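You operate a simulated robot arm through the tools that you are given. There is no shell and no other tool. Be economical: measure what you need, move in short steps, check, and stop when the job is done.

The job below is to be done with a simulated robot arm. You get a single attempt, and the scene is never put back.

Task
Close up: magnifier parked, lamp off, both paint covers closed, lid on the white tin.

Only the result counts: the job must be done as asked and must still hold three seconds after the hand-in. Knocking over, shifting, dropping, spilling or breaking anything else fails it. Lids that push on must go on centred and level and be pressed home; caps that screw on are set level and turned clockwise until they are tight.

Robot
A 7-joint arm with a two-finger parallel gripper on a trunk, on a base that drives. Base frame: it is fixed to the floor where the robot stands at the start and does not move with it; the origin is under the middle of the robot, x ahead of it, y to its left, z up. Lengths are in mm, angles in degrees, forces in N, time in s.
With the tool pointing down near the work surface it reaches from about 260 to 600 mm from the robot's upright axis, wherever it stands. Its first joint turns from -166.0 to 166.0 degrees. Places, roughly: blue cover [500, -800, 900]; magnifier [600, -100, 900]; magnifier lamp switch [700, -300, 900]; red cover [500, -700, 900]. Payload 3.4 kg.
Tool frame: the origin (TCP) lies between the finger pads and is the grasp point; the fingertips stand 30 mm ahead of it; z points along the fingers, y is the line along which they close. Largest opening 94 mm; finger width 28, thickness 10; the body of the gripper, 50 by 96 mm, starts 55 mm behind the TCP.
Orientation is that of the tool frame in the base frame, as a unit quaternion [x, y, z, w]. With the fingers straight down and closing along the base's y, the tool's x points along the base's -x, its y along +y and its z along -z.

Tools
- The arm moves only by the tool nudge_tool. Its argument "targets" is a list of rows, each an object (a shift or turn left out is 0, a gripper value left out holds the last) with "gripper": the finger opening in mm, from 0 to 94; "offset": the shift along the tool's x, y, z in mm, a list of three; "angular": the turn, a rotation vector about the tool's x, y, z in degrees, a list of three. In form: [{"gripper": gripper, "offset": [x, y, z], "angular": [wx, wy, wz]}, ...]. A call has 1 to 8 rows; each row shifts and turns the commanded pose from where the row before left it, along the tool's axes as they then stand. Each row takes 0.2 s and may step no farther than 50 mm and 8.6 degrees from the row before; otherwise, or with a gripper value out of range, the whole call is refused. Where a pose cannot be reached the arm comes as near as it can. A force on the tool above 70 N (or 10 N above the force at the start of the call, whichever is more), or a blocked arm, ends the call early, and 0.2 s more pass. The fingers move at their own pace (about 72 mm/s each) and stop on an object; they squeeze with about 38 N. The grip force told is the motor's: it shows also when the fingers shut on nothing. Time passes only in rows, and 0.2 s behind the last, so rows that do not move let the fingers close. The reply holds the time, the measured pose of the TCP, the force on the tool along the base axes, the opening and the grip force, in the units named above and with some noise, with the torque about the TCP (base axes, N m) and any sound that the robot's microphone picked up, and new pictures: "pictures" is both (left out), scene, wrist or none.
- Cameras (640 x 400 px; columns grow to the right, rows downward): "scene" is now at [2.5, 102.3, 1633.5]; the picture's right is [-0.62, -0.78, 0.00], its down [-0.57, 0.45, -0.69] and it looks along [0.54, -0.43, -0.73] (base axes); focal length 291 px, centre (320, 200). "wrist" rides on the gripper at [76, 14, -102] in the tool frame; the picture's right is [-0.18, 0.98, 0.00], its down [-0.75, -0.14, -0.64] and it looks along [-0.63, -0.12, 0.77] (tool axes); focal length 243 px, centre (320, 200). There is no depth. A picture from a camera that has moved, and an enlarged one, comes with that camera's place and axes in the base frame and with its lens.
- raise_lower(by): slides the trunk up (or, below 0, down) by that many mm; the arm and the scene camera ride with it, the base frame stays. It gives what a move gives, with no picture.
- steer(legs): drives the robot by 1 to 6 legs, each [ahead, left, turn to the left] in mm, mm and degrees, along the robot's own axes; the way and the turn of a leg run together, so that a leg with both is an arc; at most 1500 mm and 180 degrees a leg. The arm and the cameras ride along, it lands a little off, and it stops where it bumps. It gives what a move gives, and a new picture of the scene camera.
- turn_head(pan, tilt): turns the head with the scene camera to pan (to the left, within 155 degrees either way) and tilt (down, from -29 to 69), counted from straight ahead of the robot. It gives what a move gives, and a new picture of the scene camera.
- enlarge(camera, box): a new picture of the part [left, top, right, bottom] of that camera's present view, enlarged. No time passes.
- close_job(): hands the job in; it is judged then, once.

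Work in short steps. Places have to be worked out from the pictures, the camera data and where the tool is seen: move nearer, look again, correct. Check each grasp and each placing, and mend what went wrong. You have 120 turns and 260 pictures in all, those below and enlarged ones among them. Open the gripper and draw the arm clear of the work before you hand the job in, unless the task says otherwise; then end with one line.

The tools are called after "Request:" by a JSON object that holds its "fn" and its "kwargs". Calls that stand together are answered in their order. nudge_tool: Moves the arm, as the interface text tells. Its arguments: {"type":"object","properties":{"targets":{"type":"array","items":{"type":"object","properties":{"gripper":{"type":"number"},"offset":{"type":"array","items":{"type":"number"}},"angular":{"type":"array","items":{"type":"number"}}}}},"pictures":{"type":"string","enum":["both","scene","wrist","none"]}},"required":["targets"]} The other tools are called the same way: raise_lower (by) slides the trunk up or down; steer (legs) drives the base; turn_head (pan, tilt) turns the head that bears the scene camera; enlarge (camera, box) takes an enlarged picture of a part of a camera's view; close_job () hands the job in.

At the start:

```text
clock: 0.0
tcp_pos: [252.5, -230.8, 1199.8]
orientation: [0.001, 1.0, 0.0, 0.0]
force: [-0.5, 0.0, 0.4]
ft_torque: [0.02, -0.02, -0.02]
width: 93.9
grip_force: 0.0
trunk travel left (down, up): [-300.0, 86.0]
robot x, y, heading: [-0.3, -0.9, -0.2]
head pan, tilt: [-38.4, 46.5]
```

scene: 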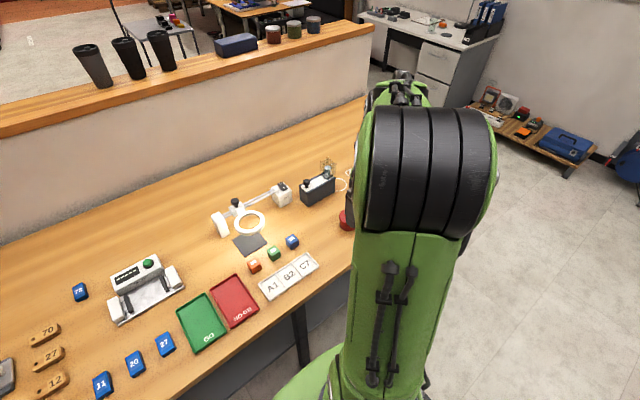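
wrist: 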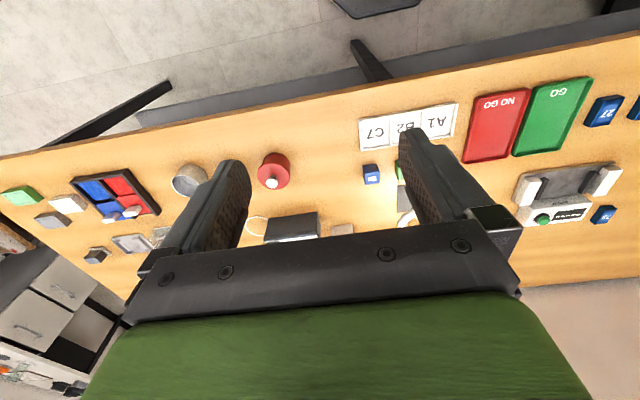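

The wrist view shows a paint box (red/blue), a red knob item, a lamp box and the magnifier. I'll look closer at these before moving.

Request:
{"fn": "enlarge", "kwargs": {"camera": "wrist", "box": [0, 120, 240, 270]}}

Request:
{"fn": "enlarge", "kwargs": {"camera": "scene", "box": [190, 140, 370, 310]}}

Request:
{"fn": "turn_head", "kwargs": {"pan": -75, "tilt": 45}}

```text
2.67 times, centred on (120, 195) of wrist
camera zoom: at [176.6, -215.5, 1302.1], right [0.18, 0.98, 0.0], down [0.75, -0.14, 0.64], along [0.63, -0.12, -0.77], focal length 647 px, centre (853, 213)
```

zoom: 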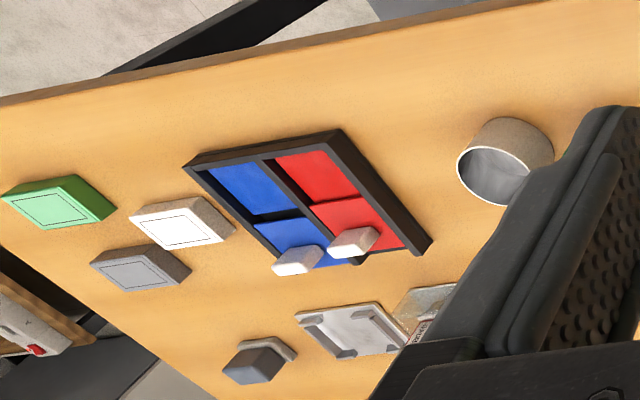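

```text
2.35 times, centred on (280, 225) of scene
camera zoom: at [2.5, 102.3, 1633.5], right [-0.62, -0.78, 0.0], down [-0.57, 0.45, -0.69], along [0.54, -0.43, -0.73], focal length 685 px, centre (414, 141)
```

zoom: 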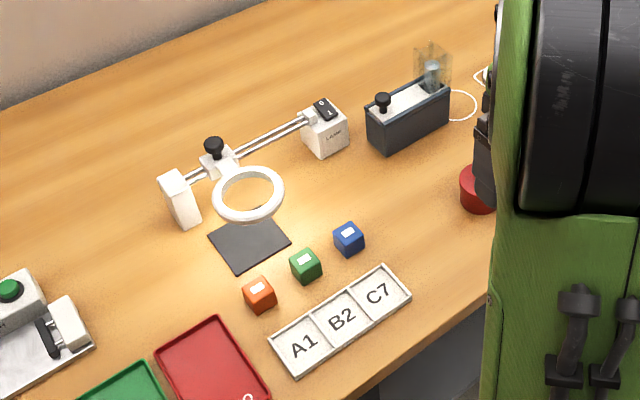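

```text
clock: 1.0
tcp_pos: [252.3, -230.4, 1199.7]
orientation: [0.0, 1.0, 0.0, 0.0]
force: [0.2, -0.1, 0.5]
ft_torque: [0.03, 0.02, 0.0]
width: 94.3
grip_force: 0.1
trunk travel left (down, up): [-300.0, 86.0]
robot x, y, heading: [-0.4, -1.4, 0.0]
head pan, tilt: [-75.0, 45.0]
camera scene: at [-39.1, 73.6, 1635.5], right [-0.97, -0.26, 0.0], down [-0.18, 0.68, -0.71], along [0.18, -0.68, -0.71], focal length 291 px, centre (320, 200)
```

scene: 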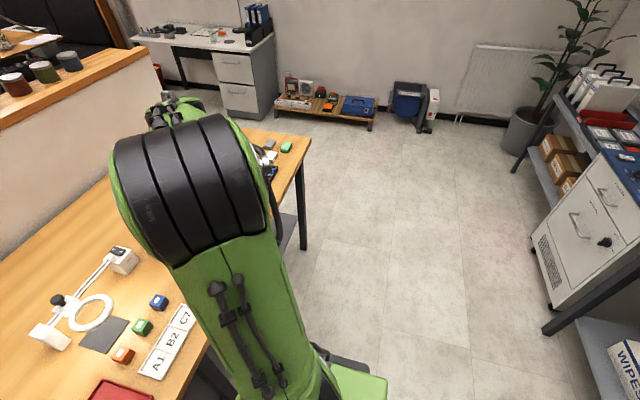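

The paint box with its two sliding covers lies to the right, out of the head's view. I'll drive sideways along the table and look.

Request:
{"fn": "steer", "kwargs": {"legs": [[0, -450, 0]]}}

Request:
{"fn": "turn_head", "kwargs": {"pan": 20, "tilt": 50}}

Request:
{"fn": "enlarge", "kwargs": {"camera": "wrist", "box": [0, 0, 640, 400]}}

```text
clock: 3.8
tcp_pos: [254.2, -680.2, 1198.5]
orientation: [-0.002, 1.0, 0.0, 0.0]
force: [-0.2, -0.1, 0.8]
ft_torque: [0.01, 0.0, 0.04]
width: 93.9
grip_force: 0.0
trunk travel left (down, up): [-300.0, 86.0]
robot x, y, heading: [2.3, -445.6, 0.1]
head pan, tilt: [-75.0, 45.0]
camera scene: at [-38.5, -377.3, 1635.6], right [-0.96, -0.26, 0.0], down [-0.19, 0.68, -0.71], along [0.19, -0.68, -0.71], focal length 291 px, centre (320, 200)
```

scene: 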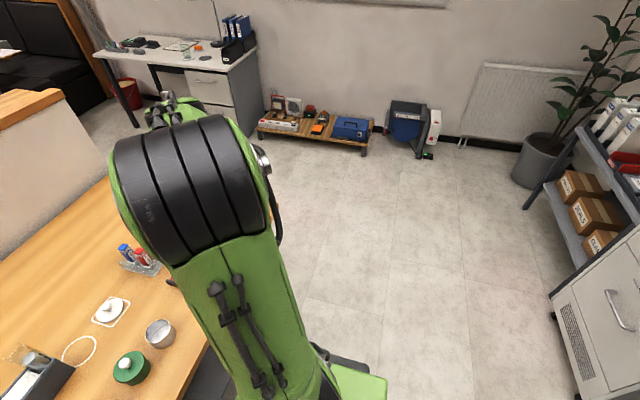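

```text
clock: 5.5
tcp_pos: [254.8, -679.8, 1200.4]
orientation: [-0.002, 1.0, 0.0, -0.001]
force: [1.3, 0.8, 0.1]
ft_torque: [0.0, -0.01, -0.01]
width: 93.9
grip_force: 0.1
trunk travel left (down, up): [-300.0, 86.0]
robot x, y, heading: [-1.9, -453.2, 0.5]
head pan, tilt: [20.0, 50.0]
camera scene: at [12.4, -271.4, 1628.6], right [0.34, -0.94, 0.0], down [-0.72, -0.26, -0.64], along [0.6, 0.22, -0.77], focal length 291 px, centre (320, 200)
```

scene: 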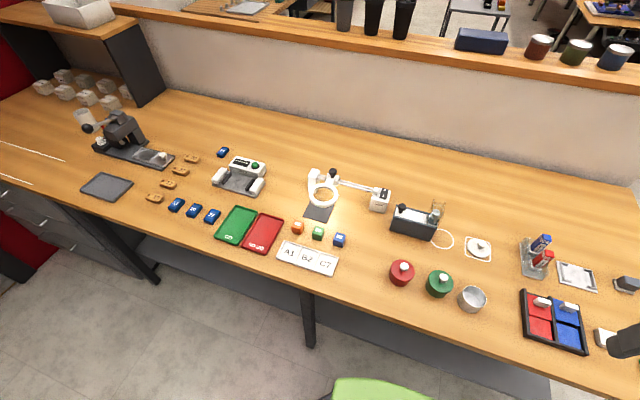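

```text
1.00 times, centred on (320, 200) of wrist (not enlarged: the box is as wide or as high as the picture)
camera zoom: at [178.4, -664.7, 1302.1], right [0.18, 0.98, 0.0], down [0.75, -0.14, 0.64], along [0.63, -0.12, -0.77], focal length 243 px, centre (320, 200)
```

zoom: 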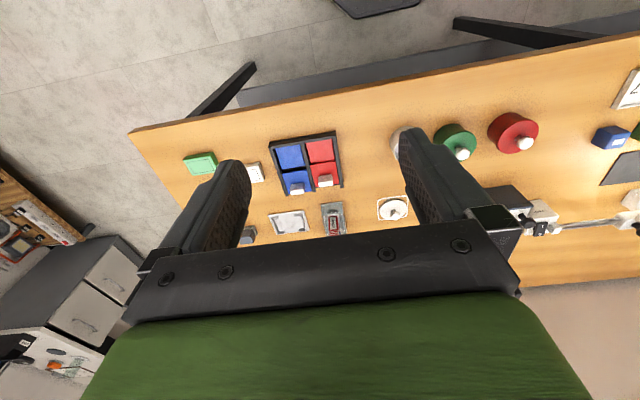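

Now the full bench is visible: open tin at (472,298), lid with knob on its mat at (479,248). Zoom on each station.

Request:
{"fn": "enlarge", "kwargs": {"camera": "scene", "box": [290, 150, 450, 250]}}

Request:
{"fn": "enlarge", "kwargs": {"camera": "scene", "box": [380, 190, 540, 320]}}

Request:
{"fn": "enlarge", "kwargs": {"camera": "scene", "box": [500, 220, 640, 360]}}

```text
4.00 times, centred on (370, 200) of scene
camera zoom: at [12.4, -271.4, 1628.6], right [0.34, -0.94, 0.0], down [-0.72, -0.26, -0.64], along [0.6, 0.22, -0.77], focal length 1165 px, centre (120, 200)
```

zoom: 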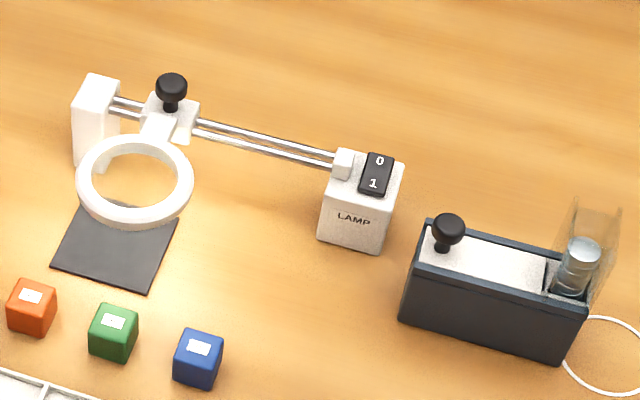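

```text
3.08 times, centred on (460, 255) of scene
camera zoom: at [12.4, -271.4, 1628.6], right [0.34, -0.94, 0.0], down [-0.72, -0.26, -0.64], along [0.6, 0.22, -0.77], focal length 896 px, centre (-111, 31)
```

zoom: 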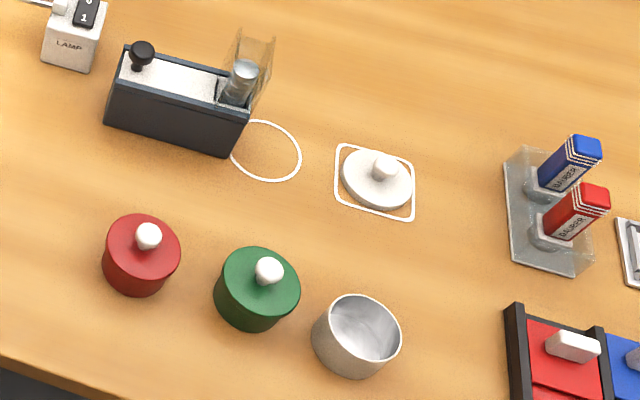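

```text
2.86 times, centred on (570, 290) of scene
camera zoom: at [12.4, -271.4, 1628.6], right [0.34, -0.94, 0.0], down [-0.72, -0.26, -0.64], along [0.6, 0.22, -0.77], focal length 832 px, centre (-394, -57)
```

zoom: 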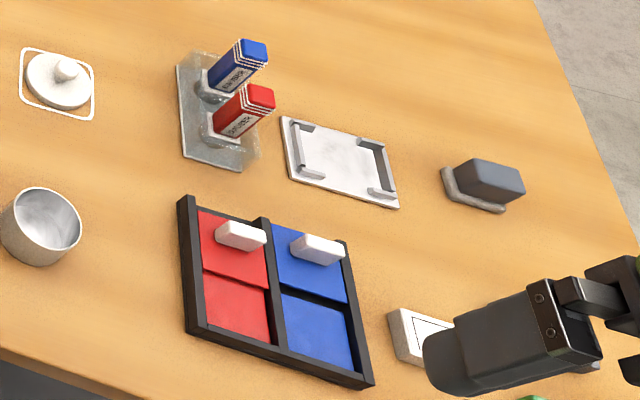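

Next I go nearer to the paint box: drive right and bring the wrist camera over it.

Request:
{"fn": "steer", "kwargs": {"legs": [[0, -200, 0]]}}

Request:
{"fn": "nudge_tool", "kwargs": {"targets": [{"offset": [-40, 30, 20], "gripper": 0}, {"offset": [-40, 30, 30]}, {"offset": [-20, 20, 40]}, {"offset": [0, 20, 40]}, {"offset": [0, 0, 30]}]}}

```text
clock: 7.1
tcp_pos: [254.1, -880.7, 1198.6]
orientation: [-0.002, 1.0, 0.001, 0.0]
force: [0.4, 0.7, 0.3]
ft_torque: [0.02, 0.01, -0.02]
width: 94.1
grip_force: 0.1
trunk travel left (down, up): [-300.0, 86.0]
robot x, y, heading: [-1.2, -649.3, 0.4]
head pan, tilt: [20.0, 50.0]
camera scene: at [13.0, -472.9, 1628.8], right [0.35, -0.94, 0.0], down [-0.72, -0.26, -0.64], along [0.6, 0.22, -0.77], focal length 291 px, centre (320, 200)
```

scene: 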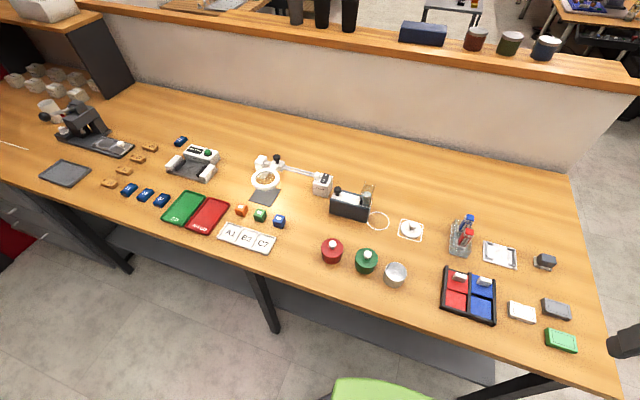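

```text
refused: row 1 steps farther than a row can; nothing moved
```

Steps too long; redo with smaller rows to bring the wrist camera over the paint box, fingers closed.

Request:
{"fn": "nudge_tool", "kwargs": {"targets": [{"offset": [-30, 30, 20], "gripper": 0}, {"offset": [-30, 30, 20]}, {"offset": [-20, 30, 30]}, {"offset": [0, 30, 35]}, {"offset": [0, 10, 40]}, {"offset": [0, 0, 40]}]}}

```text
clock: 8.5
tcp_pos: [334.2, -748.3, 1014.2]
orientation: [-0.002, 1.0, 0.0, 0.0]
force: [0.1, 0.1, -0.3]
ft_torque: [-0.01, 0.03, -0.01]
width: 0.0
grip_force: 33.2
trunk travel left (down, up): [-300.0, 86.0]
robot x, y, heading: [2.2, -652.8, 0.1]
head pan, tilt: [20.0, 50.0]
camera scene: at [14.3, -471.8, 1628.6], right [0.35, -0.94, 0.0], down [-0.72, -0.26, -0.64], along [0.6, 0.22, -0.77], focal length 291 px, centre (320, 200)
camera wrist: at [259.3, -734.2, 1116.5], right [0.18, 0.98, 0.0], down [0.75, -0.14, 0.64], along [0.63, -0.12, -0.77], focal length 243 px, centre (320, 200)
```

scene: 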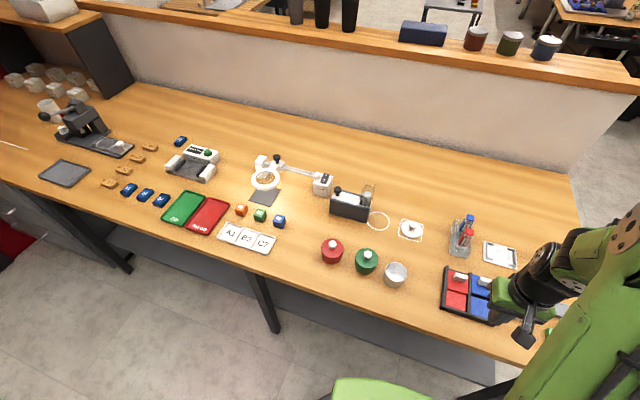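
wrist: 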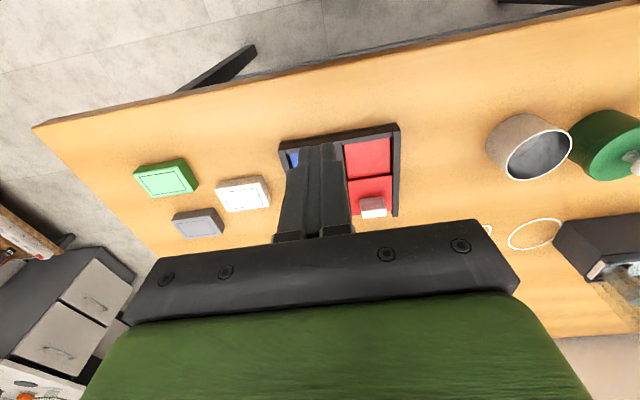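

Both views agree the red handle is at about (466,-707,890). Move the closed fingers above and just beyond it, staying high (tips ~925).

Request:
{"fn": "nudge_tool", "kwargs": {"targets": [{"offset": [-45, 10, 0]}, {"offset": [-45, 11, 0]}, {"offset": [-45, 10, 15]}, {"offset": [-31, 10, 30]}, {"offset": [0, 0, 15]}, {"offset": [0, 0, 0]}]}}

Request:
{"fn": "enlarge", "kwargs": {"camera": "wrist", "box": [200, 60, 460, 240]}}

Request:
{"fn": "enlarge", "kwargs": {"camera": "scene", "box": [420, 200, 580, 340]}}

```text
clock: 9.9
tcp_pos: [501.8, -706.9, 953.7]
orientation: [-0.003, 1.0, 0.0, 0.001]
force: [-0.2, 0.2, 0.1]
ft_torque: [0.01, -0.02, -0.03]
width: 0.0
grip_force: 33.0
trunk travel left (down, up): [-300.0, 86.0]
robot x, y, heading: [2.4, -653.5, 0.4]
head pan, tilt: [20.0, 50.0]
camera scene: at [13.5, -471.3, 1628.6], right [0.35, -0.94, 0.0], down [-0.72, -0.27, -0.64], along [0.6, 0.22, -0.77], focal length 291 px, centre (320, 200)
camera wrist: at [425.8, -693.0, 1056.3], right [0.18, 0.98, 0.0], down [0.75, -0.14, 0.64], along [0.63, -0.12, -0.77], focal length 243 px, centre (320, 200)
```

scene: 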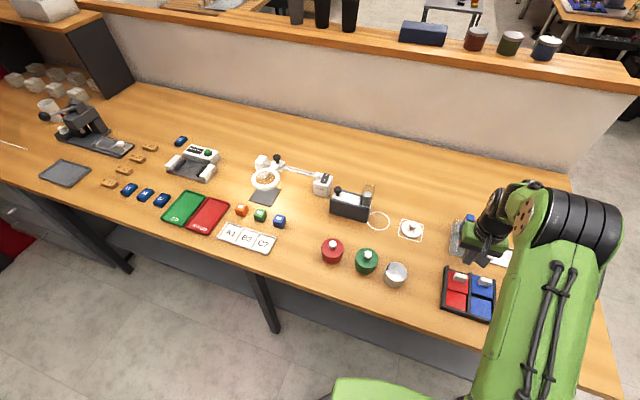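
wrist: 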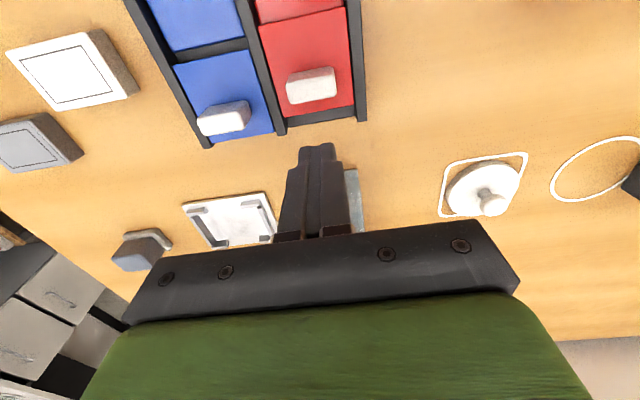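

```text
2.22 times, centred on (330, 150) of wrist
camera zoom: at [425.8, -693.0, 1056.3], right [0.18, 0.98, 0.0], down [0.75, -0.14, 0.64], along [0.63, -0.12, -0.77], focal length 539 px, centre (298, 311)
```

zoom: 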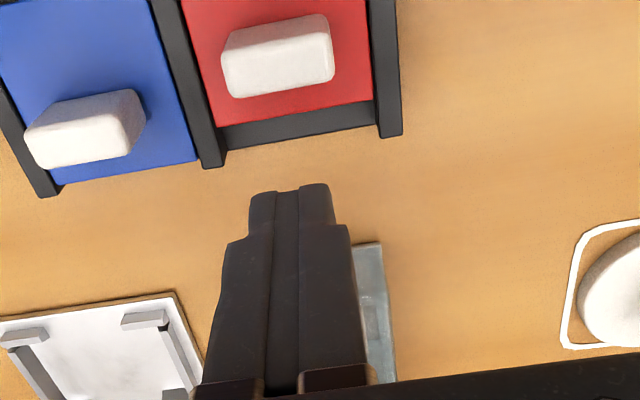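

```text
2.86 times, centred on (500, 270) of scene
camera zoom: at [13.5, -471.3, 1628.6], right [0.35, -0.94, 0.0], down [-0.72, -0.27, -0.64], along [0.6, 0.22, -0.77], focal length 832 px, centre (-194, 0)
```

zoom: 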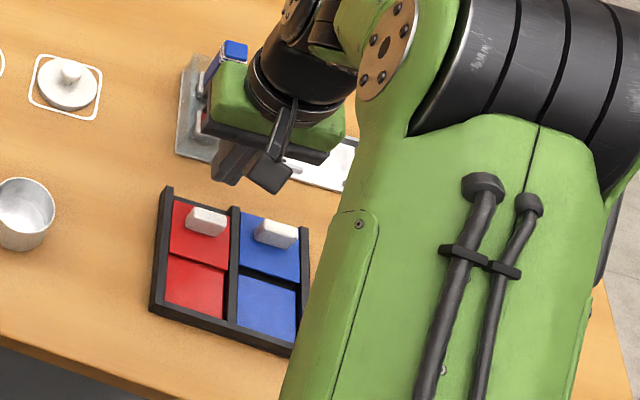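

Red handle confirmed near (468,-707); fingers' near face is just beyond it. Lower carefully to around handle height.

Request:
{"fn": "nudge_tool", "kwargs": {"targets": [{"offset": [0, 0, 20]}, {"offset": [0, 0, 15]}]}}

Request:
{"fn": "enlarge", "kwargs": {"camera": "wrist", "box": [200, 0, 460, 180]}}

Request:
{"fn": "enlarge", "kwargs": {"camera": "scene", "box": [440, 220, 520, 320]}}

```text
clock: 10.5
tcp_pos: [501.6, -707.1, 919.5]
orientation: [-0.003, 1.0, 0.0, 0.0]
force: [-0.5, 1.0, 0.2]
ft_torque: [-0.03, 0.01, 0.01]
width: 0.1
grip_force: 33.0
trunk travel left (down, up): [-300.0, 86.0]
robot x, y, heading: [1.3, -646.7, 0.2]
head pan, tilt: [20.0, 50.0]
camera scene: at [13.2, -471.5, 1628.6], right [0.35, -0.94, 0.0], down [-0.72, -0.27, -0.64], along [0.6, 0.22, -0.77], focal length 291 px, centre (320, 200)
camera wrist: at [425.5, -693.1, 1021.6], right [0.18, 0.98, 0.0], down [0.75, -0.14, 0.64], along [0.63, -0.12, -0.77], focal length 243 px, centre (320, 200)
```

scene: 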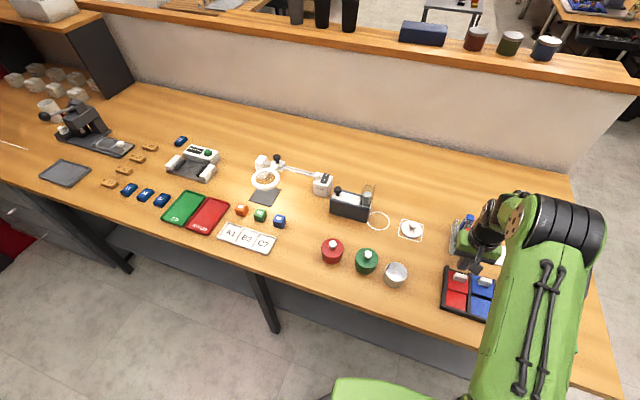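
wrist: 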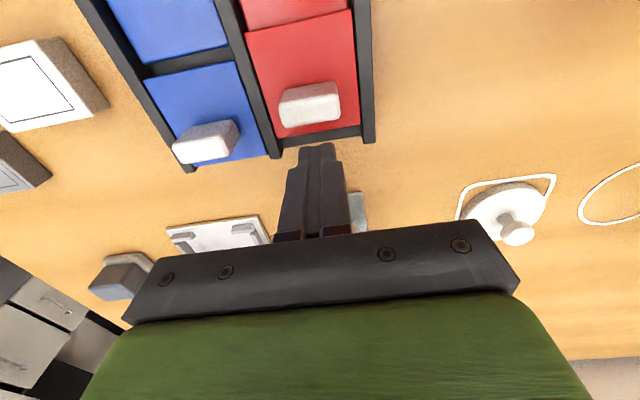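

```text
2.22 times, centred on (330, 90) of wrist
camera zoom: at [425.5, -693.1, 1021.6], right [0.18, 0.98, 0.0], down [0.75, -0.14, 0.64], along [0.63, -0.12, -0.77], focal length 539 px, centre (298, 444)
```

zoom: 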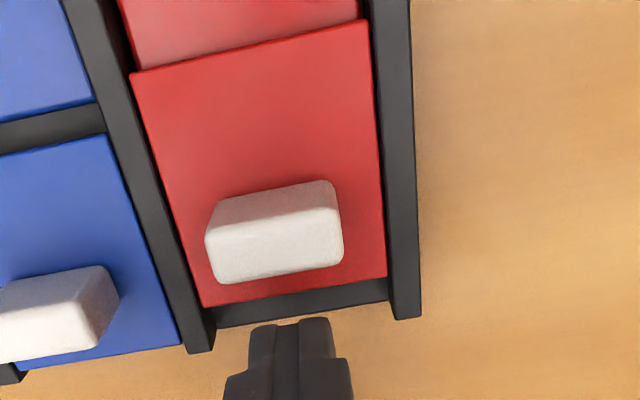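

```text
4.00 times, centred on (480, 270) of scene
camera zoom: at [13.2, -471.5, 1628.6], right [0.35, -0.94, 0.0], down [-0.72, -0.27, -0.64], along [0.6, 0.22, -0.77], focal length 1165 px, centre (-320, -80)
```

zoom: 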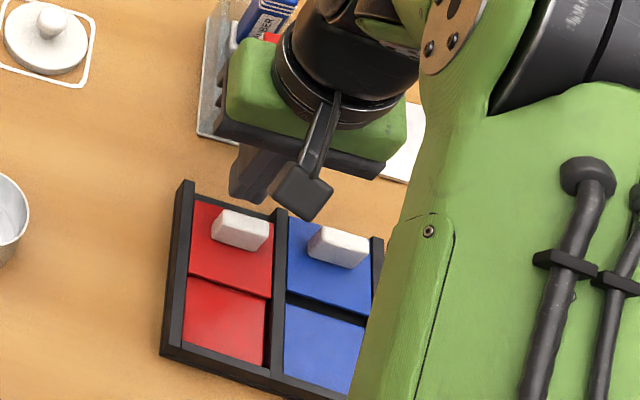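

Tip is at z≈890, clear of everything. Lower 9 mm more and push gently toward the robot to feel contact.

Request:
{"fn": "nudge_tool", "kwargs": {"targets": [{"offset": [0, 0, 9]}, {"offset": [8, 0, 0]}, {"offset": [8, 0, 0]}], "pictures": "wrist"}}

Request:
{"fn": "enlarge", "kwargs": {"camera": "wrist", "box": [200, 0, 460, 180]}}

```text
clock: 11.3
tcp_pos: [483.7, -707.1, 911.1]
orientation: [-0.002, 1.0, -0.001, 0.0]
force: [-0.7, -1.0, 0.0]
ft_torque: [-0.04, 0.0, 0.02]
width: 0.0
grip_force: 32.6
trunk travel left (down, up): [-300.0, 86.0]
robot x, y, heading: [2.6, -648.5, 0.5]
head pan, tilt: [20.0, 50.0]
camera wrist: at [408.9, -692.8, 1012.7], right [0.18, 0.98, 0.0], down [0.75, -0.14, 0.64], along [0.63, -0.12, -0.77], focal length 243 px, centre (320, 200)
```

wrist: 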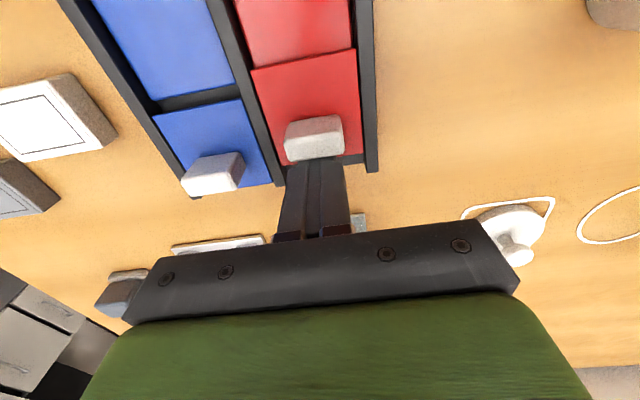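

```text
2.22 times, centred on (330, 90) of wrist
camera zoom: at [408.9, -692.8, 1012.7], right [0.18, 0.98, 0.0], down [0.75, -0.14, 0.64], along [0.63, -0.12, -0.77], focal length 539 px, centre (298, 444)
```

zoom: 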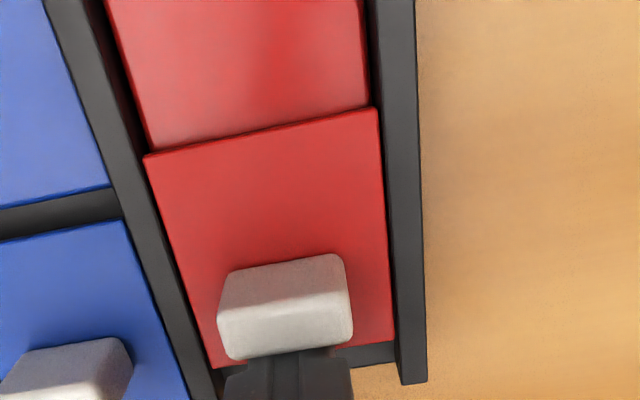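

Fingertip is now behind the handle below its top. Push toward the robot in small steps.

Request:
{"fn": "nudge_tool", "kwargs": {"targets": [{"offset": [8, 0, 0]}, {"offset": [8, 0, 0]}, {"offset": [8, 0, 0]}, {"offset": [8, 0, 0]}], "pictures": "wrist"}}

```text
clock: 12.3
tcp_pos: [452.1, -707.7, 910.4]
orientation: [-0.002, 1.0, 0.0, 0.0]
force: [-0.2, -0.1, 0.0]
ft_torque: [0.0, 0.01, 0.03]
width: 0.0
grip_force: 33.0
trunk travel left (down, up): [-300.0, 86.0]
robot x, y, heading: [3.1, -648.3, 0.4]
head pan, tilt: [20.0, 50.0]
camera wrist: at [376.1, -692.7, 1013.1], right [0.18, 0.98, 0.0], down [0.75, -0.14, 0.64], along [0.63, -0.12, -0.77], focal length 243 px, centre (320, 200)
```

wrist: 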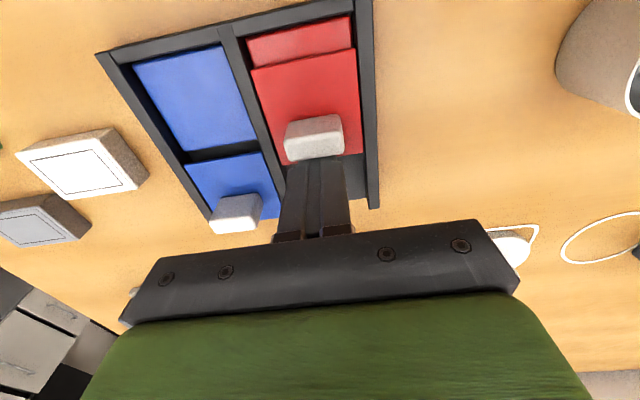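

The cover is sliding freely over the red well. Continue.

Request:
{"fn": "nudge_tool", "kwargs": {"targets": [{"offset": [7, 0, 0]}, {"offset": [7, 0, 0]}, {"offset": [5, 0, 0]}], "pictures": "wrist"}}

```text
clock: 13.1
tcp_pos: [437.6, -706.9, 911.5]
orientation: [-0.002, 1.0, 0.001, 0.004]
force: [16.5, -0.1, 2.2]
ft_torque: [0.02, -0.08, 0.02]
width: 0.0
grip_force: 32.8
trunk travel left (down, up): [-300.0, 86.0]
robot x, y, heading: [0.2, -650.2, 0.3]
head pan, tilt: [20.0, 50.0]
camera wrist: at [361.0, -692.8, 1012.9], right [0.18, 0.98, 0.0], down [0.75, -0.14, 0.65], along [0.64, -0.12, -0.76], focal length 243 px, centre (320, 200)
```

wrist: 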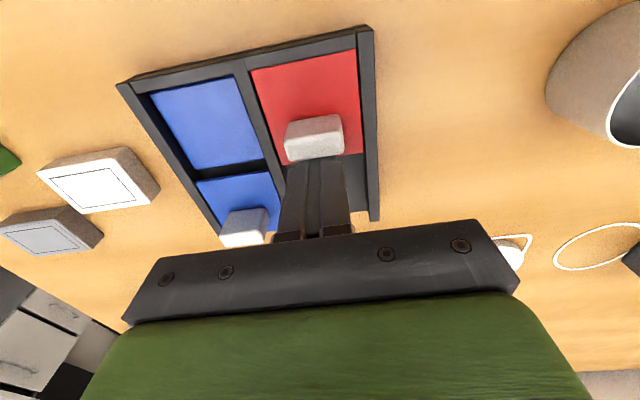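

The cover stopped at the near frame (16 N): red closed. Back off, lift, and shift behind the blue handle (~(478,-770)).

Request:
{"fn": "nudge_tool", "kwargs": {"targets": [{"offset": [-15, 0, 0]}, {"offset": [0, 0, -40]}, {"offset": [-32, -32, 0]}, {"offset": [-32, -31, 0]}, {"offset": [0, 0, 0]}, {"offset": [0, 0, 20]}], "pictures": "both"}}

Request:
{"fn": "enlarge", "kwargs": {"camera": "scene", "box": [440, 220, 520, 320]}}

```text
clock: 14.5
tcp_pos: [513.1, -771.5, 929.2]
orientation: [-0.002, 1.0, 0.0, -0.001]
force: [-0.8, -0.5, -0.2]
ft_torque: [-0.01, 0.02, 0.01]
width: 0.1
grip_force: 33.1
trunk travel left (down, up): [-300.0, 86.0]
robot x, y, heading: [4.1, -649.0, 0.3]
head pan, tilt: [20.0, 50.0]
camera scene: at [14.4, -472.1, 1628.7], right [0.35, -0.94, 0.0], down [-0.72, -0.26, -0.64], along [0.6, 0.22, -0.77], focal length 291 px, centre (320, 200)
camera wrist: at [437.8, -756.2, 1031.8], right [0.18, 0.98, 0.0], down [0.76, -0.14, 0.64], along [0.63, -0.12, -0.77], focal length 243 px, centre (320, 200)
```

scene: 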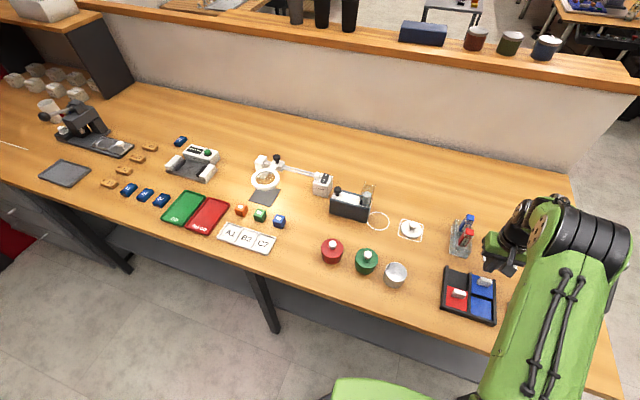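
wrist: 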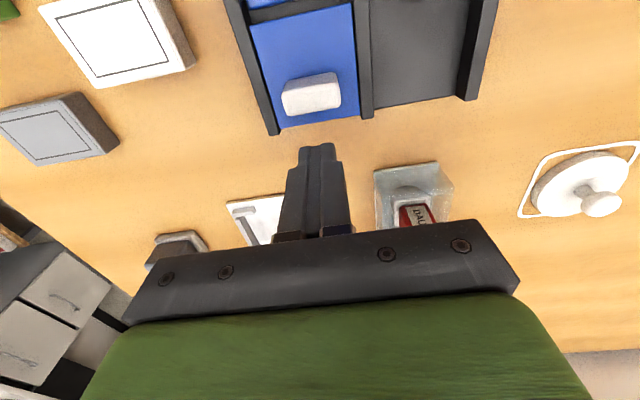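

```text
4.00 times, centred on (480, 270) of scene
camera zoom: at [14.4, -472.1, 1628.7], right [0.35, -0.94, 0.0], down [-0.72, -0.26, -0.64], along [0.6, 0.22, -0.77], focal length 1165 px, centre (-320, -80)
```

zoom: 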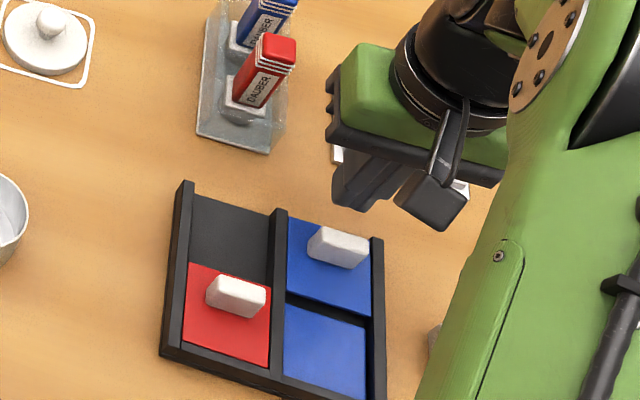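

Red is closed. Lower to the same height as before and push blue.

Request:
{"fn": "nudge_tool", "kwargs": {"targets": [{"offset": [0, 0, 18]}, {"offset": [10, 0, 0]}, {"offset": [10, 0, 0]}, {"offset": [10, 0, 0]}, {"offset": [10, 0, 0]}, {"offset": [10, 0, 0]}, {"offset": [10, 0, 0]}, {"offset": [6, 0, 0]}], "pictures": "wrist"}}

```text
clock: 16.3
tcp_pos: [446.3, -770.6, 913.6]
orientation: [-0.003, 1.0, 0.0, -0.001]
force: [-0.1, -0.1, -0.1]
ft_torque: [-0.01, -0.01, -0.05]
width: 0.0
grip_force: 33.3
trunk travel left (down, up): [-300.0, 86.0]
robot x, y, heading: [2.2, -649.2, 0.4]
head pan, tilt: [20.0, 50.0]
camera wrist: at [370.6, -755.8, 1015.7], right [0.18, 0.98, 0.0], down [0.75, -0.14, 0.64], along [0.63, -0.12, -0.77], focal length 243 px, centre (320, 200)
```

wrist: 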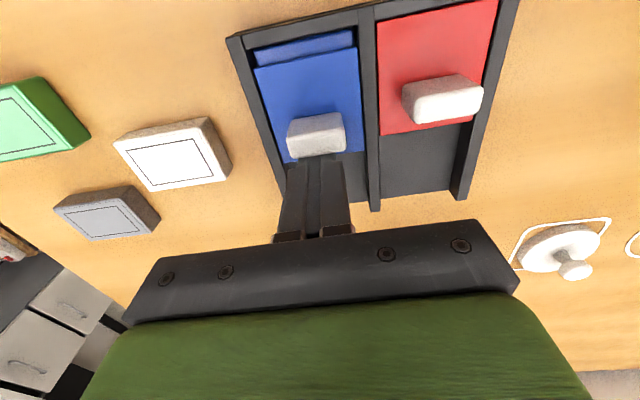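

Blue is nearly closed; push the last ~10 mm until it stops.

Request:
{"fn": "nudge_tool", "kwargs": {"targets": [{"offset": [5, 0, 0]}, {"offset": [5, 0, 0]}, {"offset": [4, 0, 0]}], "pictures": "wrist"}}

```text
clock: 17.1
tcp_pos: [437.0, -769.8, 913.4]
orientation: [-0.003, 1.0, 0.001, 0.004]
force: [18.3, -0.5, 4.6]
ft_torque: [0.03, -0.14, -0.04]
width: 0.0
grip_force: 33.3
trunk travel left (down, up): [-300.0, 86.0]
robot x, y, heading: [-0.4, -645.8, 0.3]
head pan, tilt: [20.0, 50.0]
camera wrist: at [360.9, -755.8, 1015.2], right [0.18, 0.98, 0.0], down [0.75, -0.14, 0.65], along [0.64, -0.11, -0.76], focal length 243 px, centre (320, 200)
```

wrist: 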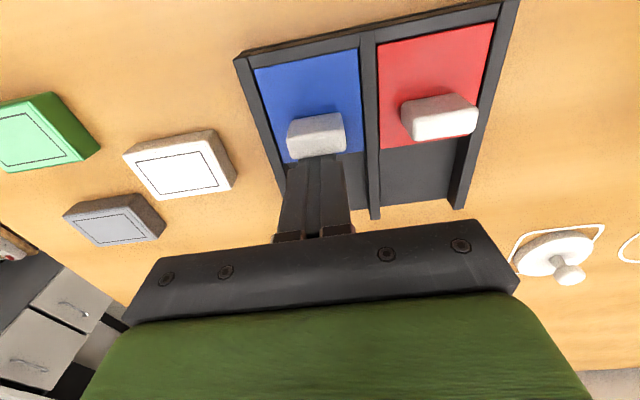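

Both covers are closed. Back off and lift, then look down ahead of the base to see how much room there is to drive forward.

Request:
{"fn": "nudge_tool", "kwargs": {"targets": [{"offset": [-15, 0, 0]}, {"offset": [0, 0, -45]}, {"offset": [0, 0, -45]}, {"offset": [15, 30, -30]}, {"offset": [15, 30, 0], "gripper": 60}], "pictures": "none"}}

Request:
{"fn": "turn_head", "kwargs": {"pan": 20, "tilt": 69}}

```text
clock: 18.3
tcp_pos: [419.1, -709.8, 1030.5]
orientation: [-0.002, 1.0, 0.0, 0.0]
force: [-0.4, -0.2, 0.0]
ft_torque: [0.0, 0.0, 0.01]
width: 53.3
grip_force: 0.0
trunk travel left (down, up): [-300.0, 86.0]
robot x, y, heading: [2.5, -649.3, 0.1]
head pan, tilt: [20.0, 50.0]
```

```text
clock: 19.1
tcp_pos: [419.1, -708.9, 1031.2]
orientation: [-0.002, 1.0, 0.0, 0.0]
force: [1.1, 0.1, -0.4]
ft_torque: [-0.06, -0.01, 0.03]
width: 60.2
grip_force: 0.0
trunk travel left (down, up): [-300.0, 86.0]
robot x, y, heading: [4.9, -652.0, 0.2]
head pan, tilt: [20.0, 68.8]
camera scene: at [-6.6, -478.7, 1606.7], right [0.35, -0.94, 0.0], down [-0.87, -0.32, -0.36], along [0.34, 0.13, -0.93], focal length 291 px, centre (320, 200)
```

scene: 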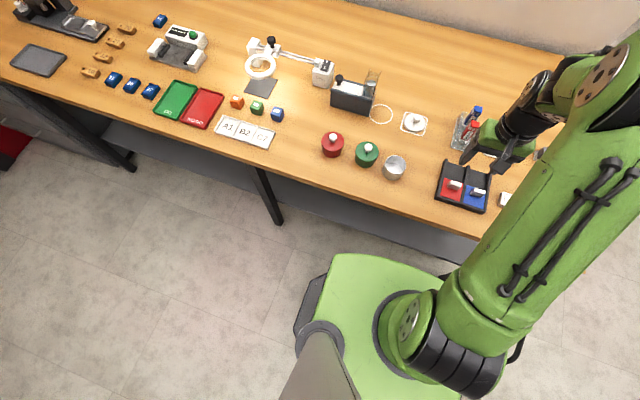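

There is roughly 80+ mm of room ahead of the trunk. Drive 65 mm ahead and 90 mm left to bring lid, tin (and later the rail) into reach.

Request:
{"fn": "steer", "kwargs": {"legs": [[65, 90, 0]]}}

Request:
{"fn": "turn_head", "kwargs": {"pan": 20, "tilt": 55}}

Request:
{"fn": "enlarge", "kwargs": {"camera": "wrist", "box": [0, 0, 640, 400]}}

```text
clock: 20.3
tcp_pos: [485.0, -619.5, 1032.4]
orientation: [-0.001, 1.0, -0.001, 0.0]
force: [0.3, -0.7, 0.3]
ft_torque: [0.01, 0.01, 0.02]
width: 59.9
grip_force: 0.1
trunk travel left (down, up): [-300.0, 86.0]
robot x, y, heading: [65.0, -560.5, 0.1]
head pan, tilt: [20.0, 68.8]
camera scene: at [58.9, -387.6, 1606.5], right [0.35, -0.94, 0.0], down [-0.87, -0.32, -0.36], along [0.34, 0.12, -0.93], focal length 291 px, centre (320, 200)
```

scene: 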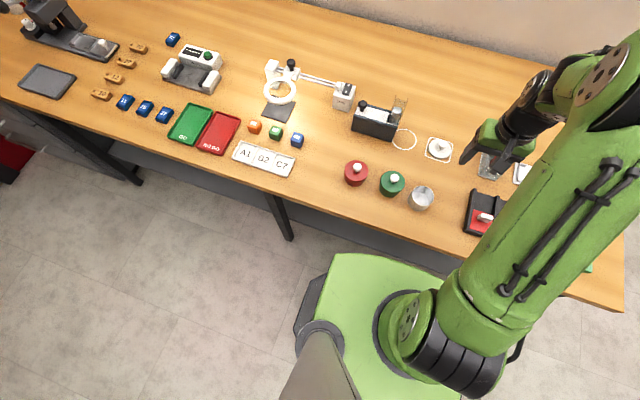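

```text
clock: 21.0
tcp_pos: [482.8, -620.7, 1032.5]
orientation: [-0.003, 1.0, 0.001, -0.001]
force: [0.4, 0.9, 0.0]
ft_torque: [0.04, 0.0, -0.01]
width: 59.7
grip_force: 0.1
trunk travel left (down, up): [-300.0, 86.0]
robot x, y, heading: [68.4, -559.6, 0.4]
head pan, tilt: [20.0, 55.0]
camera scene: at [72.9, -383.6, 1622.1], right [0.35, -0.94, 0.0], down [-0.77, -0.28, -0.57], along [0.54, 0.2, -0.82], focal length 291 px, centre (320, 200)
```

scene: 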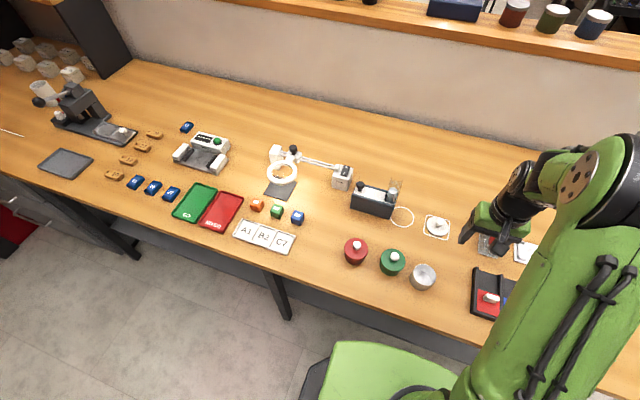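

```text
1.00 times, centred on (320, 200) of wrist (not enlarged: the box is as wide or as high as the picture)
camera zoom: at [407.3, -606.1, 1134.4], right [0.18, 0.98, 0.0], down [0.75, -0.14, 0.64], along [0.63, -0.12, -0.77], focal length 243 px, centre (320, 200)
```

zoom: 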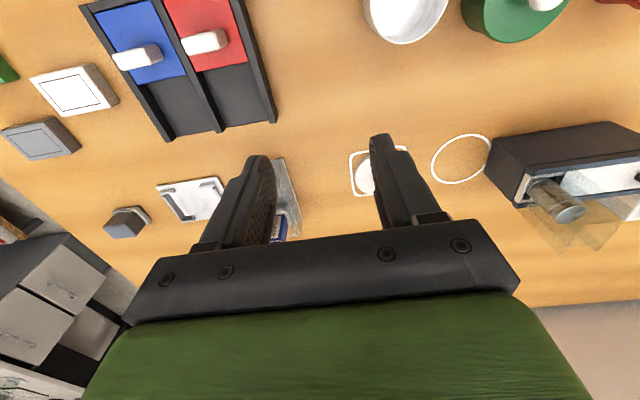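

Lid is at about (590,-556). Move above it, TCP at ~1000, with a moderate opening.

Request:
{"fn": "nudge_tool", "kwargs": {"targets": [{"offset": [-35, 20, 0], "gripper": 70}, {"offset": [-35, 22, 0]}, {"offset": [-35, 20, 15]}, {"offset": [0, 0, 15]}, {"offset": [0, 0, 0]}]}}

Request:
{"fn": "enlarge", "kwargs": {"camera": "wrist", "box": [220, 20, 460, 180]}}

Request:
{"fn": "enlarge", "kwargs": {"camera": "scene", "box": [340, 180, 500, 300]}}

```text
clock: 22.2
tcp_pos: [588.5, -557.5, 1000.9]
orientation: [-0.002, 1.0, 0.0, 0.0]
force: [-0.2, -0.1, -0.1]
ft_torque: [0.02, 0.0, 0.01]
width: 70.2
grip_force: 0.1
trunk travel left (down, up): [-300.0, 86.0]
robot x, y, heading: [65.4, -561.6, 0.2]
head pan, tilt: [20.0, 55.0]
camera scene: at [73.8, -382.8, 1622.1], right [0.35, -0.94, 0.0], down [-0.77, -0.28, -0.57], along [0.54, 0.2, -0.82], focal length 291 px, centre (320, 200)
camera wrist: at [513.1, -542.7, 1103.9], right [0.18, 0.98, 0.0], down [0.75, -0.14, 0.64], along [0.63, -0.12, -0.77], focal length 243 px, centre (320, 200)
```

scene: 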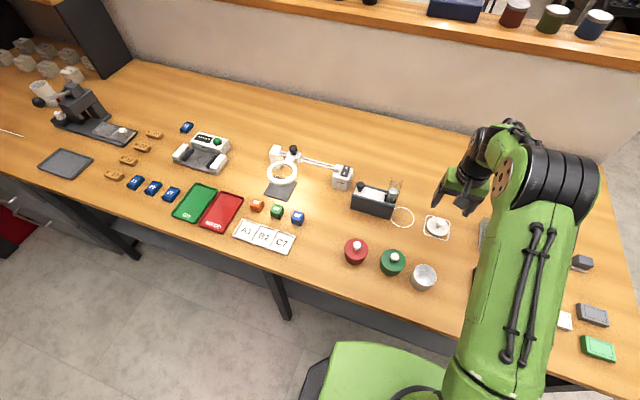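
wrist: 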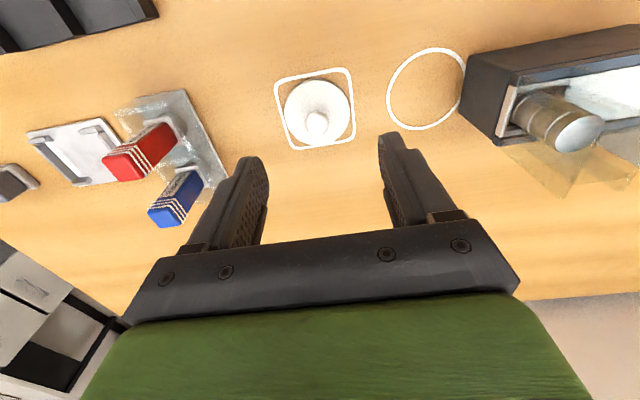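

```text
2.50 times, centred on (340, 100) of wrist
camera zoom: at [513.1, -542.7, 1103.9], right [0.18, 0.98, 0.0], down [0.75, -0.14, 0.64], along [0.63, -0.12, -0.77], focal length 606 px, centre (270, 450)
```

zoom: 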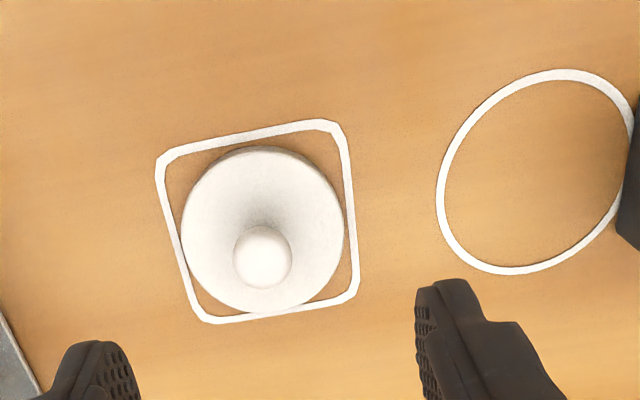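

```text
3.33 times, centred on (420, 240) of scene
camera zoom: at [73.8, -382.8, 1622.1], right [0.35, -0.94, 0.0], down [-0.77, -0.28, -0.57], along [0.54, 0.2, -0.82], focal length 971 px, centre (-13, 67)
```

zoom: 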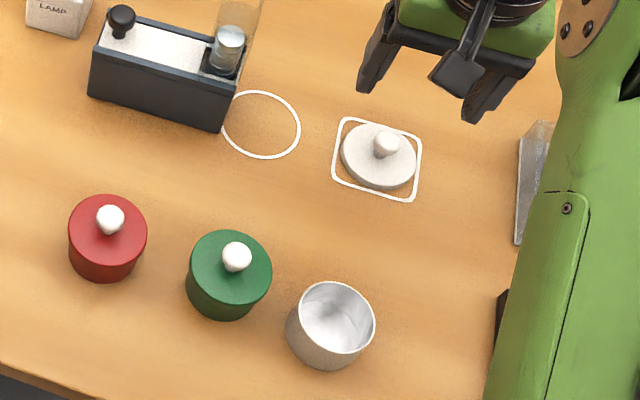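

Lid centre ≈ (595,-561), top ≈ 872, knob top ≈ 900. Centre over it, narrow the fingers to 45, and descend partway.

Request:
{"fn": "nudge_tool", "kwargs": {"targets": [{"offset": [-7, -3.5, 20], "gripper": 45}, {"offset": [0, 0, 25]}, {"offset": [0, 0, 15]}, {"offset": [0, 0, 0]}]}}

Request:
{"fn": "enlarge", "kwargs": {"camera": "wrist", "box": [220, 40, 460, 200]}}

Request:
{"fn": "enlarge", "kwargs": {"camera": "scene", "box": [390, 180, 490, 260]}}

```text
clock: 23.2
tcp_pos: [595.8, -561.4, 942.8]
orientation: [-0.001, 1.0, -0.001, -0.001]
force: [0.2, 0.8, -0.3]
ft_torque: [-0.01, -0.03, 0.0]
width: 44.8
grip_force: 0.0
trunk travel left (down, up): [-300.0, 86.0]
robot x, y, heading: [68.8, -558.0, 0.1]
head pan, tilt: [20.0, 55.0]
camera scene: at [73.1, -383.1, 1622.1], right [0.35, -0.94, 0.0], down [-0.77, -0.28, -0.57], along [0.54, 0.2, -0.82], focal length 291 px, centre (320, 200)
camera wrist: at [519.4, -546.9, 1044.7], right [0.18, 0.98, 0.0], down [0.75, -0.14, 0.64], along [0.63, -0.12, -0.77], focal length 243 px, centre (320, 200)
```

scene: 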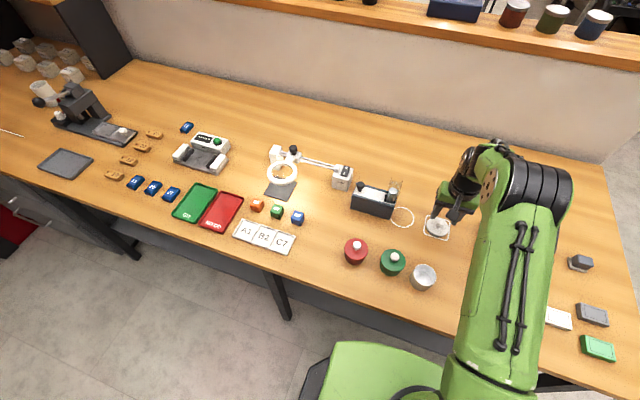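
wrist: 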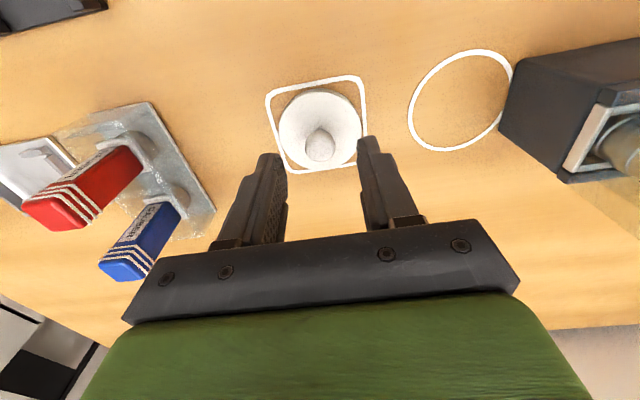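

```text
2.50 times, centred on (340, 120) of wrist
camera zoom: at [519.4, -546.9, 1044.7], right [0.18, 0.98, 0.0], down [0.75, -0.14, 0.64], along [0.63, -0.12, -0.77], focal length 606 px, centre (270, 400)
```

zoom: 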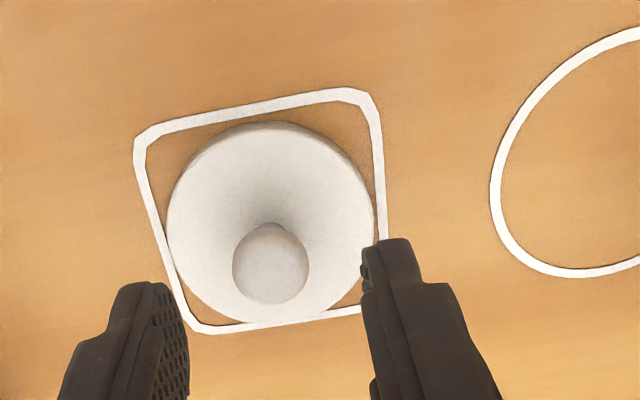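

```text
5.00 times, centred on (440, 220) of scene
camera zoom: at [73.1, -383.1, 1622.1], right [0.35, -0.94, 0.0], down [-0.77, -0.28, -0.57], along [0.54, 0.2, -0.82], focal length 1456 px, centre (-280, 100)
```

zoom: 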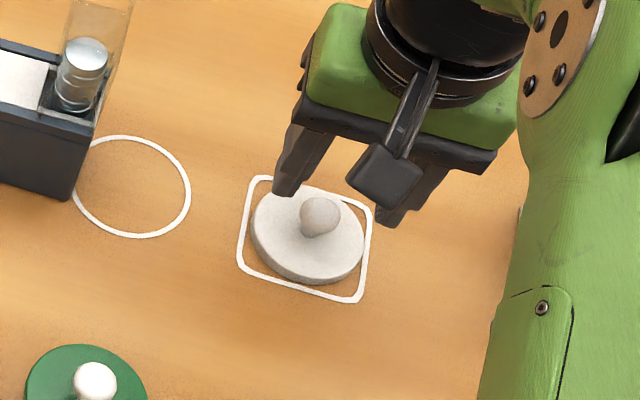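

Aligned within 2 mm. Descend 28 mm and close on the knob.

Request:
{"fn": "nudge_tool", "kwargs": {"targets": [{"offset": [2, 0.5, 14]}, {"offset": [0, 0, 14]}, {"offset": [0, 0, 0], "gripper": 0}, {"offset": [0, 0, 0]}, {"offset": [0, 0, 0]}], "pictures": "wrist"}}

Request:
{"fn": "enlarge", "kwargs": {"camera": "scene", "box": [390, 180, 490, 260]}}

```text
clock: 24.4
tcp_pos: [593.7, -561.1, 914.9]
orientation: [-0.001, 1.0, 0.001, 0.0]
force: [0.0, -0.1, -0.1]
ft_torque: [0.0, 0.0, -0.01]
width: 17.9
grip_force: 38.0
trunk travel left (down, up): [-300.0, 86.0]
robot x, y, heading: [69.2, -559.7, 0.1]
head pan, tilt: [20.0, 55.0]
camera wrist: at [517.3, -546.5, 1016.6], right [0.18, 0.98, 0.0], down [0.75, -0.14, 0.64], along [0.63, -0.12, -0.77], focal length 243 px, centre (320, 200)
```

wrist: 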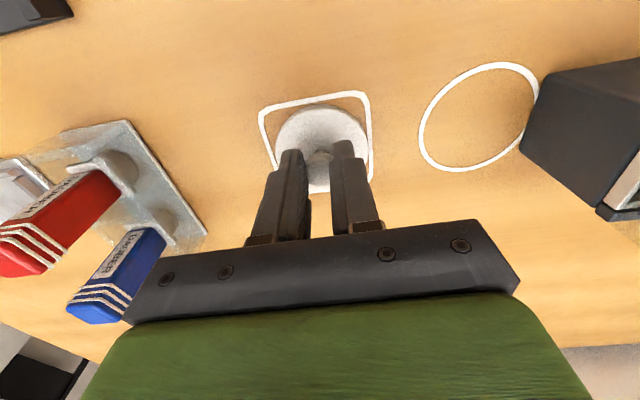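

```text
5.00 times, centred on (440, 220) of scene
camera zoom: at [73.4, -383.1, 1622.1], right [0.35, -0.94, 0.0], down [-0.77, -0.28, -0.57], along [0.54, 0.2, -0.82], focal length 1456 px, centre (-280, 100)
```

zoom: 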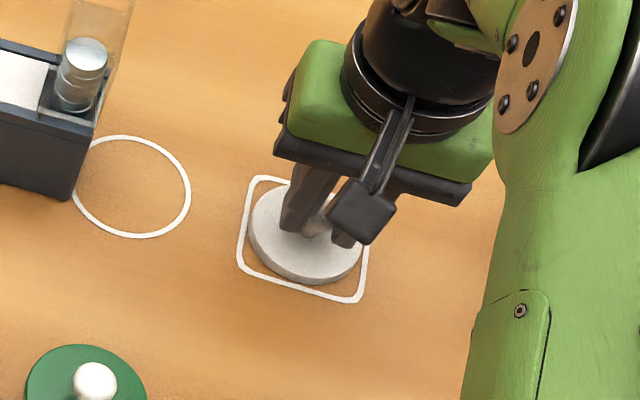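

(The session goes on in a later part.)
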